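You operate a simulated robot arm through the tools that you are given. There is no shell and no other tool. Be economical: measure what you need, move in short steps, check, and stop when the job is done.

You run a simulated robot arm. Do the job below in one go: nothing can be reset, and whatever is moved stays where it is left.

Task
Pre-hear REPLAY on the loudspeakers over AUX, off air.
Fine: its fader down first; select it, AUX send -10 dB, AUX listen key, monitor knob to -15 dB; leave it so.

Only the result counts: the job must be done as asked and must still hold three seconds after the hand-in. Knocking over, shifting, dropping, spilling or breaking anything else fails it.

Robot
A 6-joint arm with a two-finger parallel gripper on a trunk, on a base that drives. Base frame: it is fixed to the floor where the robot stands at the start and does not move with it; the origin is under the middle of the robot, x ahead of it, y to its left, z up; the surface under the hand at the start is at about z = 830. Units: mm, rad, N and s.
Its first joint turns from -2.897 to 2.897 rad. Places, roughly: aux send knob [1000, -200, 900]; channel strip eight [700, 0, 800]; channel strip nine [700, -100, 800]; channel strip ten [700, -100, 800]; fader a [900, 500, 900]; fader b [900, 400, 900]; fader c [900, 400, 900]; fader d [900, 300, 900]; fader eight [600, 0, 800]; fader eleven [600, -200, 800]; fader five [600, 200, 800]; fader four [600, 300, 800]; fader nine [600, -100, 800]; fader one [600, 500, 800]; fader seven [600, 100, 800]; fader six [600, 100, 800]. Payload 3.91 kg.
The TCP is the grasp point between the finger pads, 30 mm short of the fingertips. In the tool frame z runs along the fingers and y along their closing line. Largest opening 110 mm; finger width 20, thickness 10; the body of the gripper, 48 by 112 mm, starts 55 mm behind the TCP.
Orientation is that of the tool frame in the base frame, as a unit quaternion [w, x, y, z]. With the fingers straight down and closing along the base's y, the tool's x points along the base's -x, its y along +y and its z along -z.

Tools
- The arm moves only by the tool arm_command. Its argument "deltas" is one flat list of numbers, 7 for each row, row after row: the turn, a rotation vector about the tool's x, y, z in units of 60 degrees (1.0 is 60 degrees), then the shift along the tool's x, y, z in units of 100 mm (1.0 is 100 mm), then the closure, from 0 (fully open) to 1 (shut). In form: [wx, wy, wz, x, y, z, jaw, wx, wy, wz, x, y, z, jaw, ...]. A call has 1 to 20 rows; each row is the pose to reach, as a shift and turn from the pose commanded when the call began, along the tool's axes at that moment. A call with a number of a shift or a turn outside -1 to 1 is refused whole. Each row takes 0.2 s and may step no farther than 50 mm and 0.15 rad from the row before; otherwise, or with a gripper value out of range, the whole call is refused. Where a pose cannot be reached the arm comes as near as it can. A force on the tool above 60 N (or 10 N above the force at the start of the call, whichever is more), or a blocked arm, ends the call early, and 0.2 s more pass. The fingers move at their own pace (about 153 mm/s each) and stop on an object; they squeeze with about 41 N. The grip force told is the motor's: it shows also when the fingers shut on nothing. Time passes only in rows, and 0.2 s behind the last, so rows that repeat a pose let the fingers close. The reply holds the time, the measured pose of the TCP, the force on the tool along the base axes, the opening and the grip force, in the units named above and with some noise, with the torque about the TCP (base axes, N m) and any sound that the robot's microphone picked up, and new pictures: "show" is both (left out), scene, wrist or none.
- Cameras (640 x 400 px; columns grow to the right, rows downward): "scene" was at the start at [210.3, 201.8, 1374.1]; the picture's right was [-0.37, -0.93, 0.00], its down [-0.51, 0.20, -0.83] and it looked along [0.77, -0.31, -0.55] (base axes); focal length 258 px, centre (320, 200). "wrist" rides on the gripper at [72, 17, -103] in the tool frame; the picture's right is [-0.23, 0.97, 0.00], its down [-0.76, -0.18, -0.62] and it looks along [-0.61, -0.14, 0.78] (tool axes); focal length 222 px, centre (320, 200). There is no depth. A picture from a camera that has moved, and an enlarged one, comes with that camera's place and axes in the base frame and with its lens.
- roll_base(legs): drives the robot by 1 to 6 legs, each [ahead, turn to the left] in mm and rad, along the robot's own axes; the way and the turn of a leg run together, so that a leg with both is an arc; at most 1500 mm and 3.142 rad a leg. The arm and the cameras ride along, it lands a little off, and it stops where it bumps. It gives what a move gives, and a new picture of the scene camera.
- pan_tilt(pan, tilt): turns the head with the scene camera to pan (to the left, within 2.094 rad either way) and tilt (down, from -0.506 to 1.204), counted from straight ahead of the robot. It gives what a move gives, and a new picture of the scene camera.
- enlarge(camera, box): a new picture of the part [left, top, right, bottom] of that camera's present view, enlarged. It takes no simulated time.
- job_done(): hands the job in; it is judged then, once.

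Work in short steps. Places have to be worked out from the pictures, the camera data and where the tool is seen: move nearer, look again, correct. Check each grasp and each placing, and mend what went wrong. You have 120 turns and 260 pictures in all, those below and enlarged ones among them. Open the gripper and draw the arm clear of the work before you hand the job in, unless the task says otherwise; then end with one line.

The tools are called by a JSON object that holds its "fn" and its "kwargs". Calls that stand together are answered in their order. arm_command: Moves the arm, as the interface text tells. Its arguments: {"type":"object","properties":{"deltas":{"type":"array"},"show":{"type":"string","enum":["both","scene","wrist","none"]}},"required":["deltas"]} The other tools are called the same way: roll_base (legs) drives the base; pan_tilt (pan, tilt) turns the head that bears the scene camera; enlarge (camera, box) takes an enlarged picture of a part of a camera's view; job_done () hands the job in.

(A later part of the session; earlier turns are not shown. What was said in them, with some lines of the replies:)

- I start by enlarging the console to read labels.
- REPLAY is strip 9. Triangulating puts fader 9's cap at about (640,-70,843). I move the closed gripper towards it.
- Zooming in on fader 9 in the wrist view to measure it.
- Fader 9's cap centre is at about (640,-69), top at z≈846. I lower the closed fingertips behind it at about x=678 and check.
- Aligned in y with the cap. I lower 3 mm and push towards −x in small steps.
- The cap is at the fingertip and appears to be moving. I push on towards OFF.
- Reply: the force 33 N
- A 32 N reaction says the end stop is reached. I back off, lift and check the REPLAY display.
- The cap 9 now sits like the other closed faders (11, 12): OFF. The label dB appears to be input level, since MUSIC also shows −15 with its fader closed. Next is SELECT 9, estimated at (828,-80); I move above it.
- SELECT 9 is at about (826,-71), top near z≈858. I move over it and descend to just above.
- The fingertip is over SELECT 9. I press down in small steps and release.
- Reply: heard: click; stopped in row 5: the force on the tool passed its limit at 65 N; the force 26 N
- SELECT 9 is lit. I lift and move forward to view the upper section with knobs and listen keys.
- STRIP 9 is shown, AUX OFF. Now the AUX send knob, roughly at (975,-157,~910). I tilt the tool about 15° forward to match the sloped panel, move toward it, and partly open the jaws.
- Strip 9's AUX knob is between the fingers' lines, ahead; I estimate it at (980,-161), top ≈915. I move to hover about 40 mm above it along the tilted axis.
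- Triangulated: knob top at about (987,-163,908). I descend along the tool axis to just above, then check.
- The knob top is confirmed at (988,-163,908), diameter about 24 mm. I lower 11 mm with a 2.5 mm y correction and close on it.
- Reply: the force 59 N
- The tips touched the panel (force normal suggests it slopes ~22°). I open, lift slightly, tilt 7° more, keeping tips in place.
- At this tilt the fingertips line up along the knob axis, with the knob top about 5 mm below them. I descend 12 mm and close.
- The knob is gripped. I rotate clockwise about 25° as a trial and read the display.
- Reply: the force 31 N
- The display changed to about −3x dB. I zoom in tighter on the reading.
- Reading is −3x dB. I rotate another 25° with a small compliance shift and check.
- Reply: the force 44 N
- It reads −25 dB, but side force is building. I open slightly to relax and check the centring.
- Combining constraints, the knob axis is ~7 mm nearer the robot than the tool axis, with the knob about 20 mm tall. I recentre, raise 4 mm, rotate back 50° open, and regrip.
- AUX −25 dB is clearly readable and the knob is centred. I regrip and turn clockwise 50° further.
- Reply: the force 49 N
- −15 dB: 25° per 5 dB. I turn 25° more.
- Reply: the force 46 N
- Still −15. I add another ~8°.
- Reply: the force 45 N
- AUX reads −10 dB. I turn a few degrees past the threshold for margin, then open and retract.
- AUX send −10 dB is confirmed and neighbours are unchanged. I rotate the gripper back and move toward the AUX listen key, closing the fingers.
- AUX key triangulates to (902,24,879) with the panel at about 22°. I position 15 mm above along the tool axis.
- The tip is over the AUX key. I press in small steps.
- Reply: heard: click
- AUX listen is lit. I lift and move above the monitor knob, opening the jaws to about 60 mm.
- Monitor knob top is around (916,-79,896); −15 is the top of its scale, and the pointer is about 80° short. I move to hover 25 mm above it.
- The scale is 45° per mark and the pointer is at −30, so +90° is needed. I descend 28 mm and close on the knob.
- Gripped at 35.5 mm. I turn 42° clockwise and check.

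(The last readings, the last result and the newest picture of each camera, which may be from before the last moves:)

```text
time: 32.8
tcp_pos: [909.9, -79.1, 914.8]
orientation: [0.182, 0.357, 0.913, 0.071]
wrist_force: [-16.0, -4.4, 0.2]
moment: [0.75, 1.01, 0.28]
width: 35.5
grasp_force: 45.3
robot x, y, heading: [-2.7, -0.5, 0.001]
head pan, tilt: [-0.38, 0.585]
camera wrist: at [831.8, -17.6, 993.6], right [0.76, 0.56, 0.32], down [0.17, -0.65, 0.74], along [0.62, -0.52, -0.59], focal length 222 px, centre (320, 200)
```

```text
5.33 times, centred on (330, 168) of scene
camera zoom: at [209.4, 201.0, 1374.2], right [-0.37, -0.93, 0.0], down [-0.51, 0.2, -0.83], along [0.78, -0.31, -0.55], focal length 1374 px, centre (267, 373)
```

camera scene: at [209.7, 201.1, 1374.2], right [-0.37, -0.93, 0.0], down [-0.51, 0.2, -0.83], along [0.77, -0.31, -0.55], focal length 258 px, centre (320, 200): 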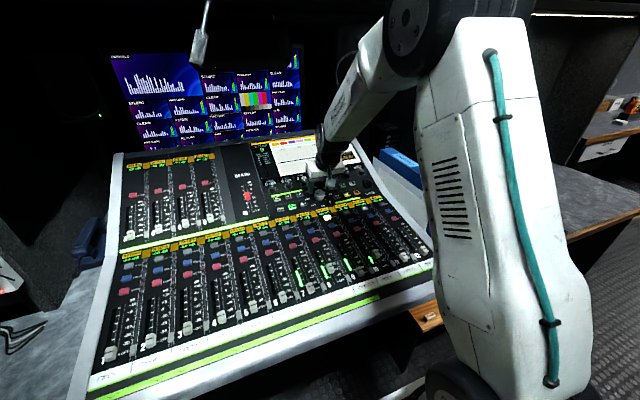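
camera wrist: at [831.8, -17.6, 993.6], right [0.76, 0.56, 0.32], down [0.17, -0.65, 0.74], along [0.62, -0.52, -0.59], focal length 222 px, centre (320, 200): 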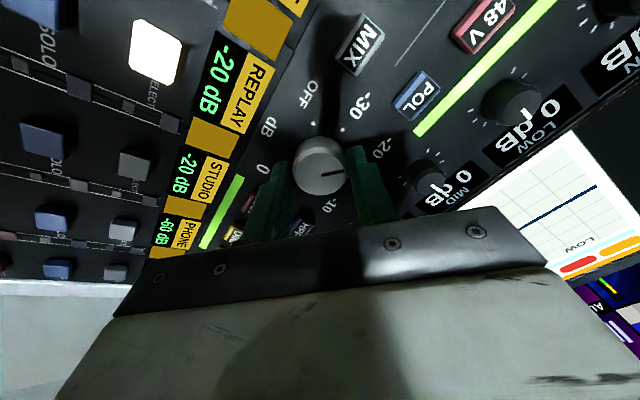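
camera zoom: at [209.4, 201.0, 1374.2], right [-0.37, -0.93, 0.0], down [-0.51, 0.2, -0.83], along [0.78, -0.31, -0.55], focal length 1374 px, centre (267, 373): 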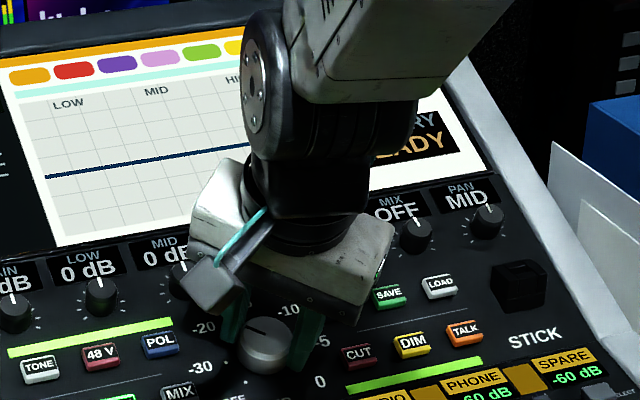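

No slip; the pointer is near −20. I turn another ~46° to −15.

{"fn": "arm_command", "kwargs": {"deltas": [0, 0, 0.14, 0, 0, 0, 1, 0, 0, 0.28, 0, 0, 0, 1, 0, 0, 0.42, 0, 0, 0, 1, 0, 0, 0.56, 0, 0, 0, 1, 0, 0, 0.7, 0, 0, 0, 1, 0, 0, 0.77, 0, 0, 0, 1, 0, 0, 0.77, 0, 0, 0, 1], "show": "wrist"}}

{"fn": "enlarge", "kwargs": {"camera": "wrist", "box": [220, 70, 420, 220]}}

{"fn": "enlarge", "kwargs": {"camera": "scene", "box": [280, 130, 380, 205]}}

```text
time: 34.4
tcp_pos: [911.0, -79.6, 913.4]
orientation: [0.14, 0.687, 0.7, 0.136]
wrist_force: [-28.4, 16.3, -6.3]
moment: [0.91, 0.5, 0.37]
width: 35.8
grasp_force: 45.4
robot x, y, heading: [-3.8, -3.3, -0.002]
head pan, tilt: [-0.38, 0.585]
camera wrist: at [884.9, -6.3, 1015.5], right [0.9, -0.21, 0.37], down [-0.39, -0.77, 0.51], along [0.18, -0.61, -0.77], focal length 222 px, centre (320, 200)
```

wrist: 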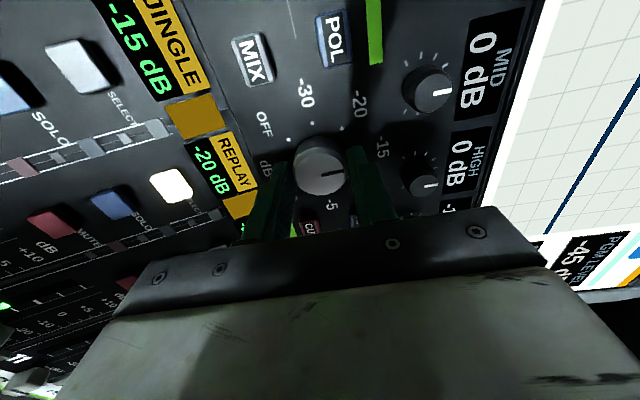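

```text
2.67 times, centred on (320, 145) of wrist
camera zoom: at [884.9, -6.3, 1015.5], right [0.9, -0.21, 0.37], down [-0.39, -0.77, 0.51], along [0.18, -0.61, -0.77], focal length 592 px, centre (320, 347)
```

zoom: 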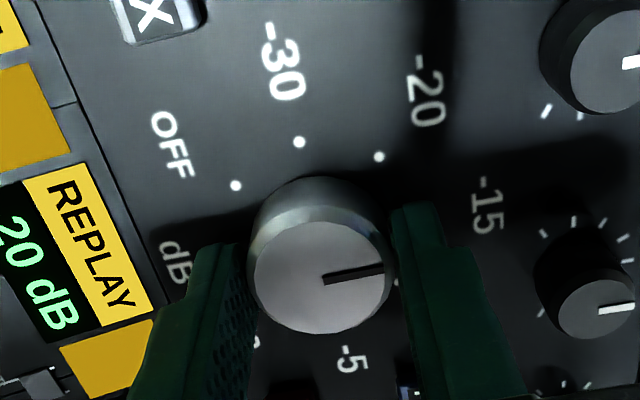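

```text
5.33 times, centred on (330, 168) of scene
camera zoom: at [209.2, 201.9, 1374.2], right [-0.37, -0.93, 0.0], down [-0.51, 0.2, -0.83], along [0.78, -0.31, -0.55], focal length 1374 px, centre (267, 373)
```

zoom: 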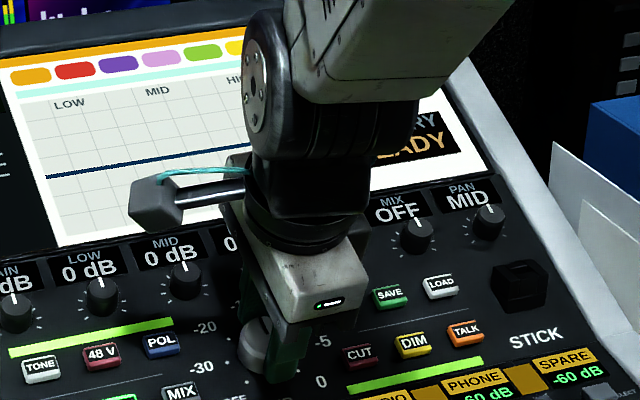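

The pointer aligns within about 1° of the −15 direction by the scale dots. I release, retract and check.

{"fn": "arm_command", "kwargs": {"deltas": [0, 0, 0, 0, 0, 0, 0.45, 0, 0, 0, 0, 0, 0, 0.45, 0, 0, 0, 0, 0, -0.4, 0.45, 0, 0, 0, 0, 0, -0.8, 0.45], "show": "both"}}

{"fn": "enlarge", "kwargs": {"camera": "wrist", "box": [220, 40, 460, 220]}}

{"fn": "enlarge", "kwargs": {"camera": "scene", "box": [270, 130, 390, 220]}}

```text
time: 35.4
tcp_pos: [880.4, -78.1, 986.1]
orientation: [0.14, 0.686, 0.701, 0.137]
wrist_force: [0.8, 0.9, 0.0]
moment: [-0.03, 0.03, 0.02]
width: 60.6
grasp_force: 0.1
robot x, y, heading: [1.0, -3.1, 0.007]
head pan, tilt: [-0.38, 0.585]
camera scene: at [210.6, 201.2, 1374.1], right [-0.37, -0.93, 0.0], down [-0.51, 0.2, -0.83], along [0.77, -0.31, -0.55], focal length 258 px, centre (320, 200)
camera wrist: at [855.0, -5.1, 1087.9], right [0.9, -0.21, 0.38], down [-0.39, -0.77, 0.51], along [0.18, -0.61, -0.77], focal length 222 px, centre (320, 200)
```

scene: 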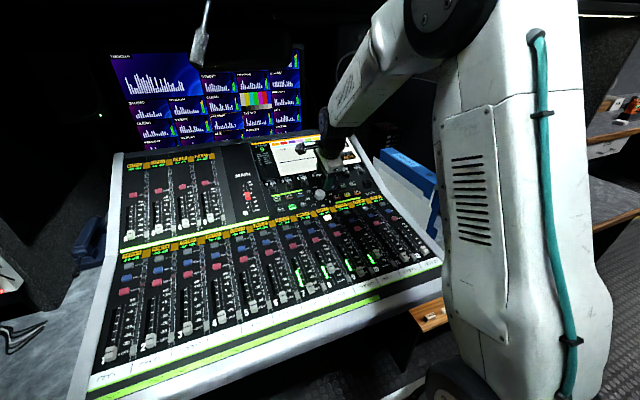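
wrist: 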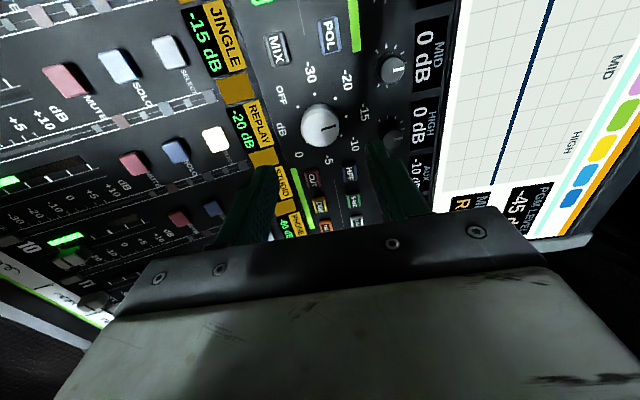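

```text
2.22 times, centred on (340, 130) of wrist
camera zoom: at [855.0, -5.1, 1087.9], right [0.9, -0.21, 0.38], down [-0.39, -0.77, 0.51], along [0.18, -0.61, -0.77], focal length 494 px, centre (276, 356)
```

zoom: 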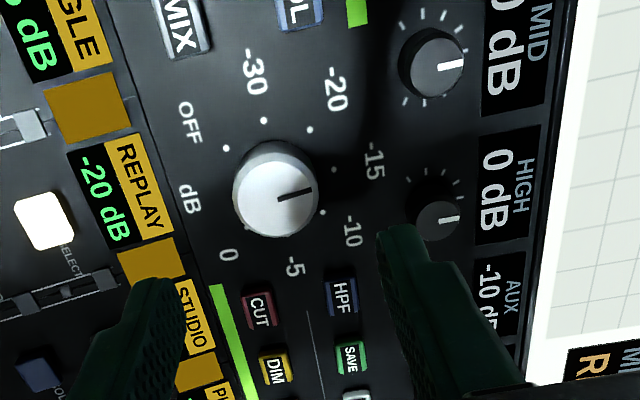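

```text
4.44 times, centred on (330, 175) of scene
camera zoom: at [210.6, 201.2, 1374.1], right [-0.37, -0.93, 0.0], down [-0.51, 0.2, -0.83], along [0.77, -0.31, -0.55], focal length 1145 px, centre (276, 311)
```

zoom: 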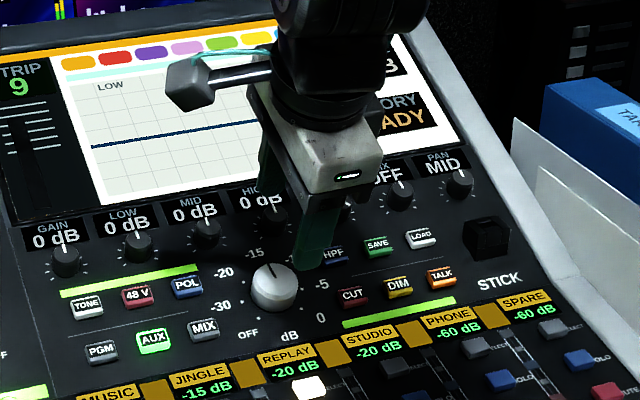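

I zoom further on the pointer to measure its error.

{"fn": "enlarge", "kwargs": {"camera": "wrist", "box": [275, 70, 375, 145]}}

{"fn": "enlarge", "kwargs": {"camera": "scene", "box": [300, 170, 348, 206]}}

```text
5.33 times, centred on (325, 108) of wrist
camera zoom: at [855.0, -5.1, 1087.9], right [0.9, -0.21, 0.38], down [-0.39, -0.77, 0.51], along [0.18, -0.61, -0.77], focal length 1185 px, centre (293, 693)
```

zoom: 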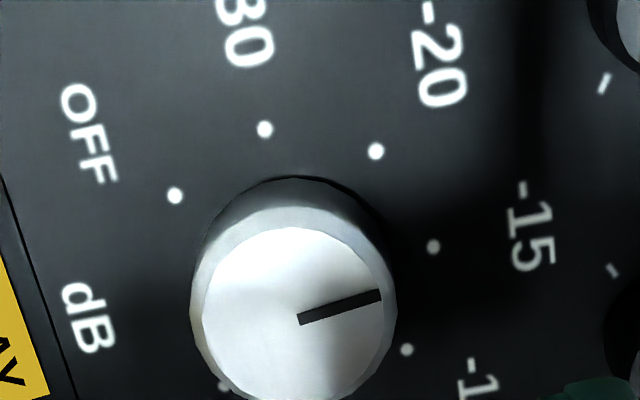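

```text
11.11 times, centred on (324, 188) of scene
camera zoom: at [210.6, 201.2, 1374.1], right [-0.37, -0.93, 0.0], down [-0.51, 0.2, -0.83], along [0.77, -0.31, -0.55], focal length 2862 px, centre (276, 333)
```

zoom: 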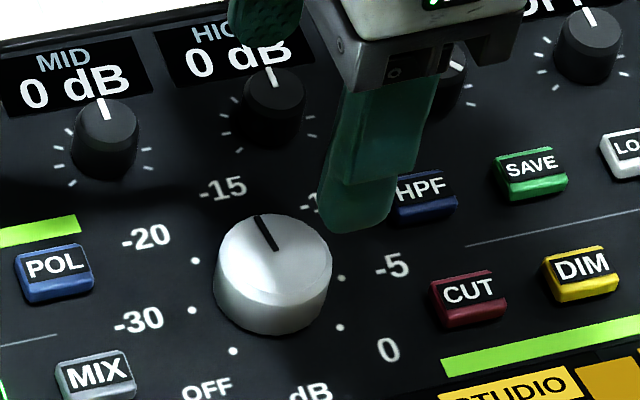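

Both views say the pointer is about 8° short of −15. I go back down, regrip, turn 8.4°, release and retract.

{"fn": "arm_command", "kwargs": {"deltas": [0, 0, 0, 0, 0, 0.4, 0.45, 0, 0, 0, 0, 0, 0.79, 0.45, 0, 0, 0, 0, 0, 0.79, 1, 0, 0, 0, 0, 0, 0.79, 1, 0, 0, 0.07, 0, 0, 0.79, 1, 0, 0, 0.14, 0, 0, 0.79, 1, 0, 0, 0.14, 0, 0, 0.79, 1, 0, 0, 0.14, 0, 0, 0.79, 0.45, 0, 0, 0.14, 0, 0, 0.79, 0.45, 0, 0, 0.14, 0, 0, 0.4, 0.45, 0, 0, 0.14, 0, 0, 0, 0.45], "show": "none"}}

{"fn": "enlarge", "kwargs": {"camera": "wrist", "box": [275, 70, 375, 145]}}

{"fn": "enlarge", "kwargs": {"camera": "scene", "box": [300, 170, 348, 206]}}

```text
time: 37.8
tcp_pos: [882.1, -79.6, 989.2]
orientation: [0.129, 0.735, 0.65, 0.146]
wrist_force: [0.6, -0.3, 1.2]
moment: [-0.02, -0.01, -0.01]
width: 60.3
grasp_force: 0.0
robot x, y, heading: [-0.9, -2.1, 0.001]
head pan, tilt: [-0.38, 0.585]
```

```text
5.33 times, centred on (325, 108) of wrist
camera zoom: at [866.8, -9.3, 1094.5], right [0.87, -0.35, 0.36], down [-0.49, -0.73, 0.47], along [0.1, -0.58, -0.81], focal length 1185 px, centre (293, 693)
```

zoom: 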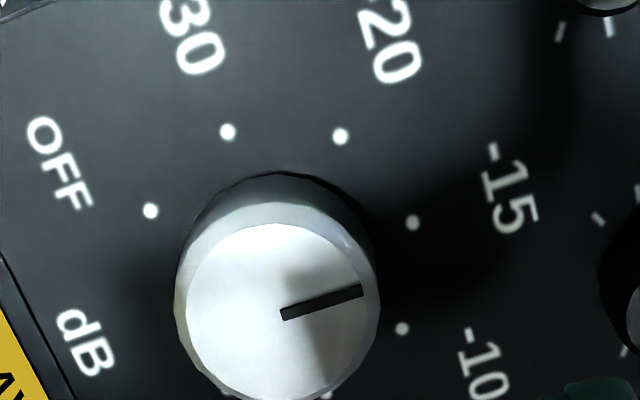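

```text
11.11 times, centred on (324, 188) of scene
camera zoom: at [210.6, 201.2, 1374.1], right [-0.37, -0.93, 0.0], down [-0.51, 0.2, -0.83], along [0.77, -0.31, -0.55], focal length 2862 px, centre (276, 333)
```

zoom: 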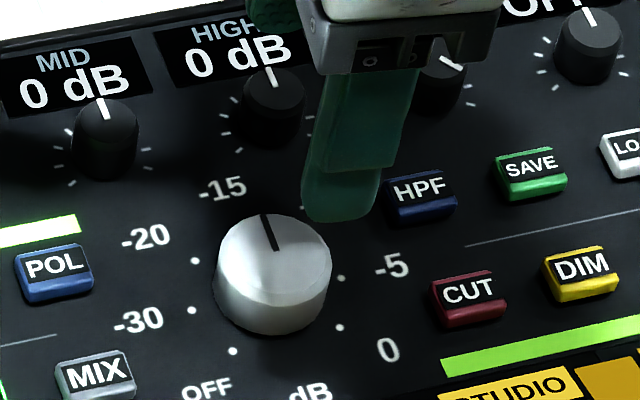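

The pointer now matches −15 in both views. I retract the arm up and away from the desk and do a last check.

{"fn": "arm_command", "kwargs": {"deltas": [0, 0, 0, 0, 0, -0.4, 0.45, 0, 0, 0, 0, 0, -0.9, 0.2, 0, 0, 0, 0, -0.4, -1.0, 0, 0, 0, 0, 0, -0.8, -1.0, 0], "show": "none"}}

{"fn": "arm_command", "kwargs": {"deltas": [0, 0, 0, 0, -0.4, -0.2, 0, 0, 0, 0, 0, -0.8, -0.4, 0], "show": "scene"}}

{"fn": "enlarge", "kwargs": {"camera": "scene", "box": [240, 130, 400, 230]}}

{"fn": "enlarge", "kwargs": {"camera": "scene", "box": [280, 200, 440, 300]}}

```text
time: 38.8
tcp_pos: [770.1, -70.4, 1047.9]
orientation: [0.13, 0.735, 0.649, 0.146]
wrist_force: [-0.2, 0.4, -1.0]
moment: [0.02, -0.01, 0.03]
width: 109.8
grasp_force: 0.0
robot x, y, heading: [1.8, -3.7, 0.001]
head pan, tilt: [-0.38, 0.585]
```

```text
time: 39.4
tcp_pos: [681.2, -59.8, 1056.8]
orientation: [0.129, 0.735, 0.649, 0.146]
wrist_force: [0.2, -0.6, -0.4]
moment: [-0.03, 0.0, -0.01]
width: 110.2
grasp_force: 0.0
robot x, y, heading: [0.7, -0.0, 0.0]
head pan, tilt: [-0.38, 0.585]
camera scene: at [210.7, 201.2, 1374.0], right [-0.37, -0.93, 0.0], down [-0.51, 0.2, -0.83], along [0.77, -0.31, -0.55], focal length 258 px, centre (320, 200)
```

scene: 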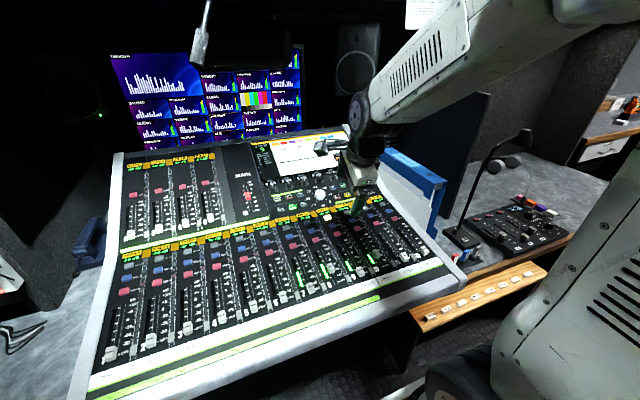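

```text
4.00 times, centred on (320, 180) of scene
camera zoom: at [210.7, 201.2, 1374.0], right [-0.37, -0.93, 0.0], down [-0.51, 0.2, -0.83], along [0.77, -0.31, -0.55], focal length 1030 px, centre (320, 280)
```

zoom: 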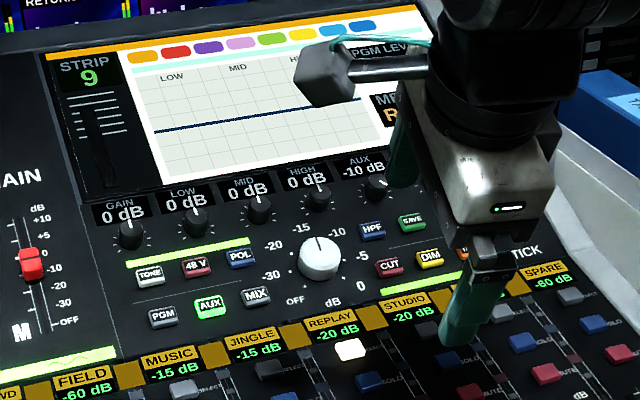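

```text
4.00 times, centred on (360, 250) of scene
camera zoom: at [210.7, 201.2, 1374.0], right [-0.37, -0.93, 0.0], down [-0.51, 0.2, -0.83], along [0.77, -0.31, -0.55], focal length 1030 px, centre (160, 0)
```

zoom: 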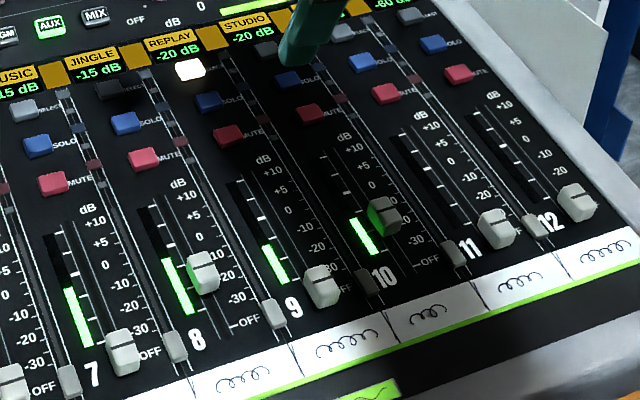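

Fader 9 is at OFF, SELECT 9 and AUX listen are lit, the AUX send reads −10 dB, the monitor knob points at −15, and the arm is clear. Handing in.

{"fn": "job_done", "kwargs": {}}

```text
The job is handed in.
```

REPLAY is set up for pre-hear over AUX, off air: fader 9 is down to OFF, strip 9 is selected, AUX send shows -10 dB, the AUX listen key is lit and the monitor knob points at -15 dB. The strip's own level display still reads -20 dB; I took that as input level, since MUSIC reads -15 dB with its fader closed.
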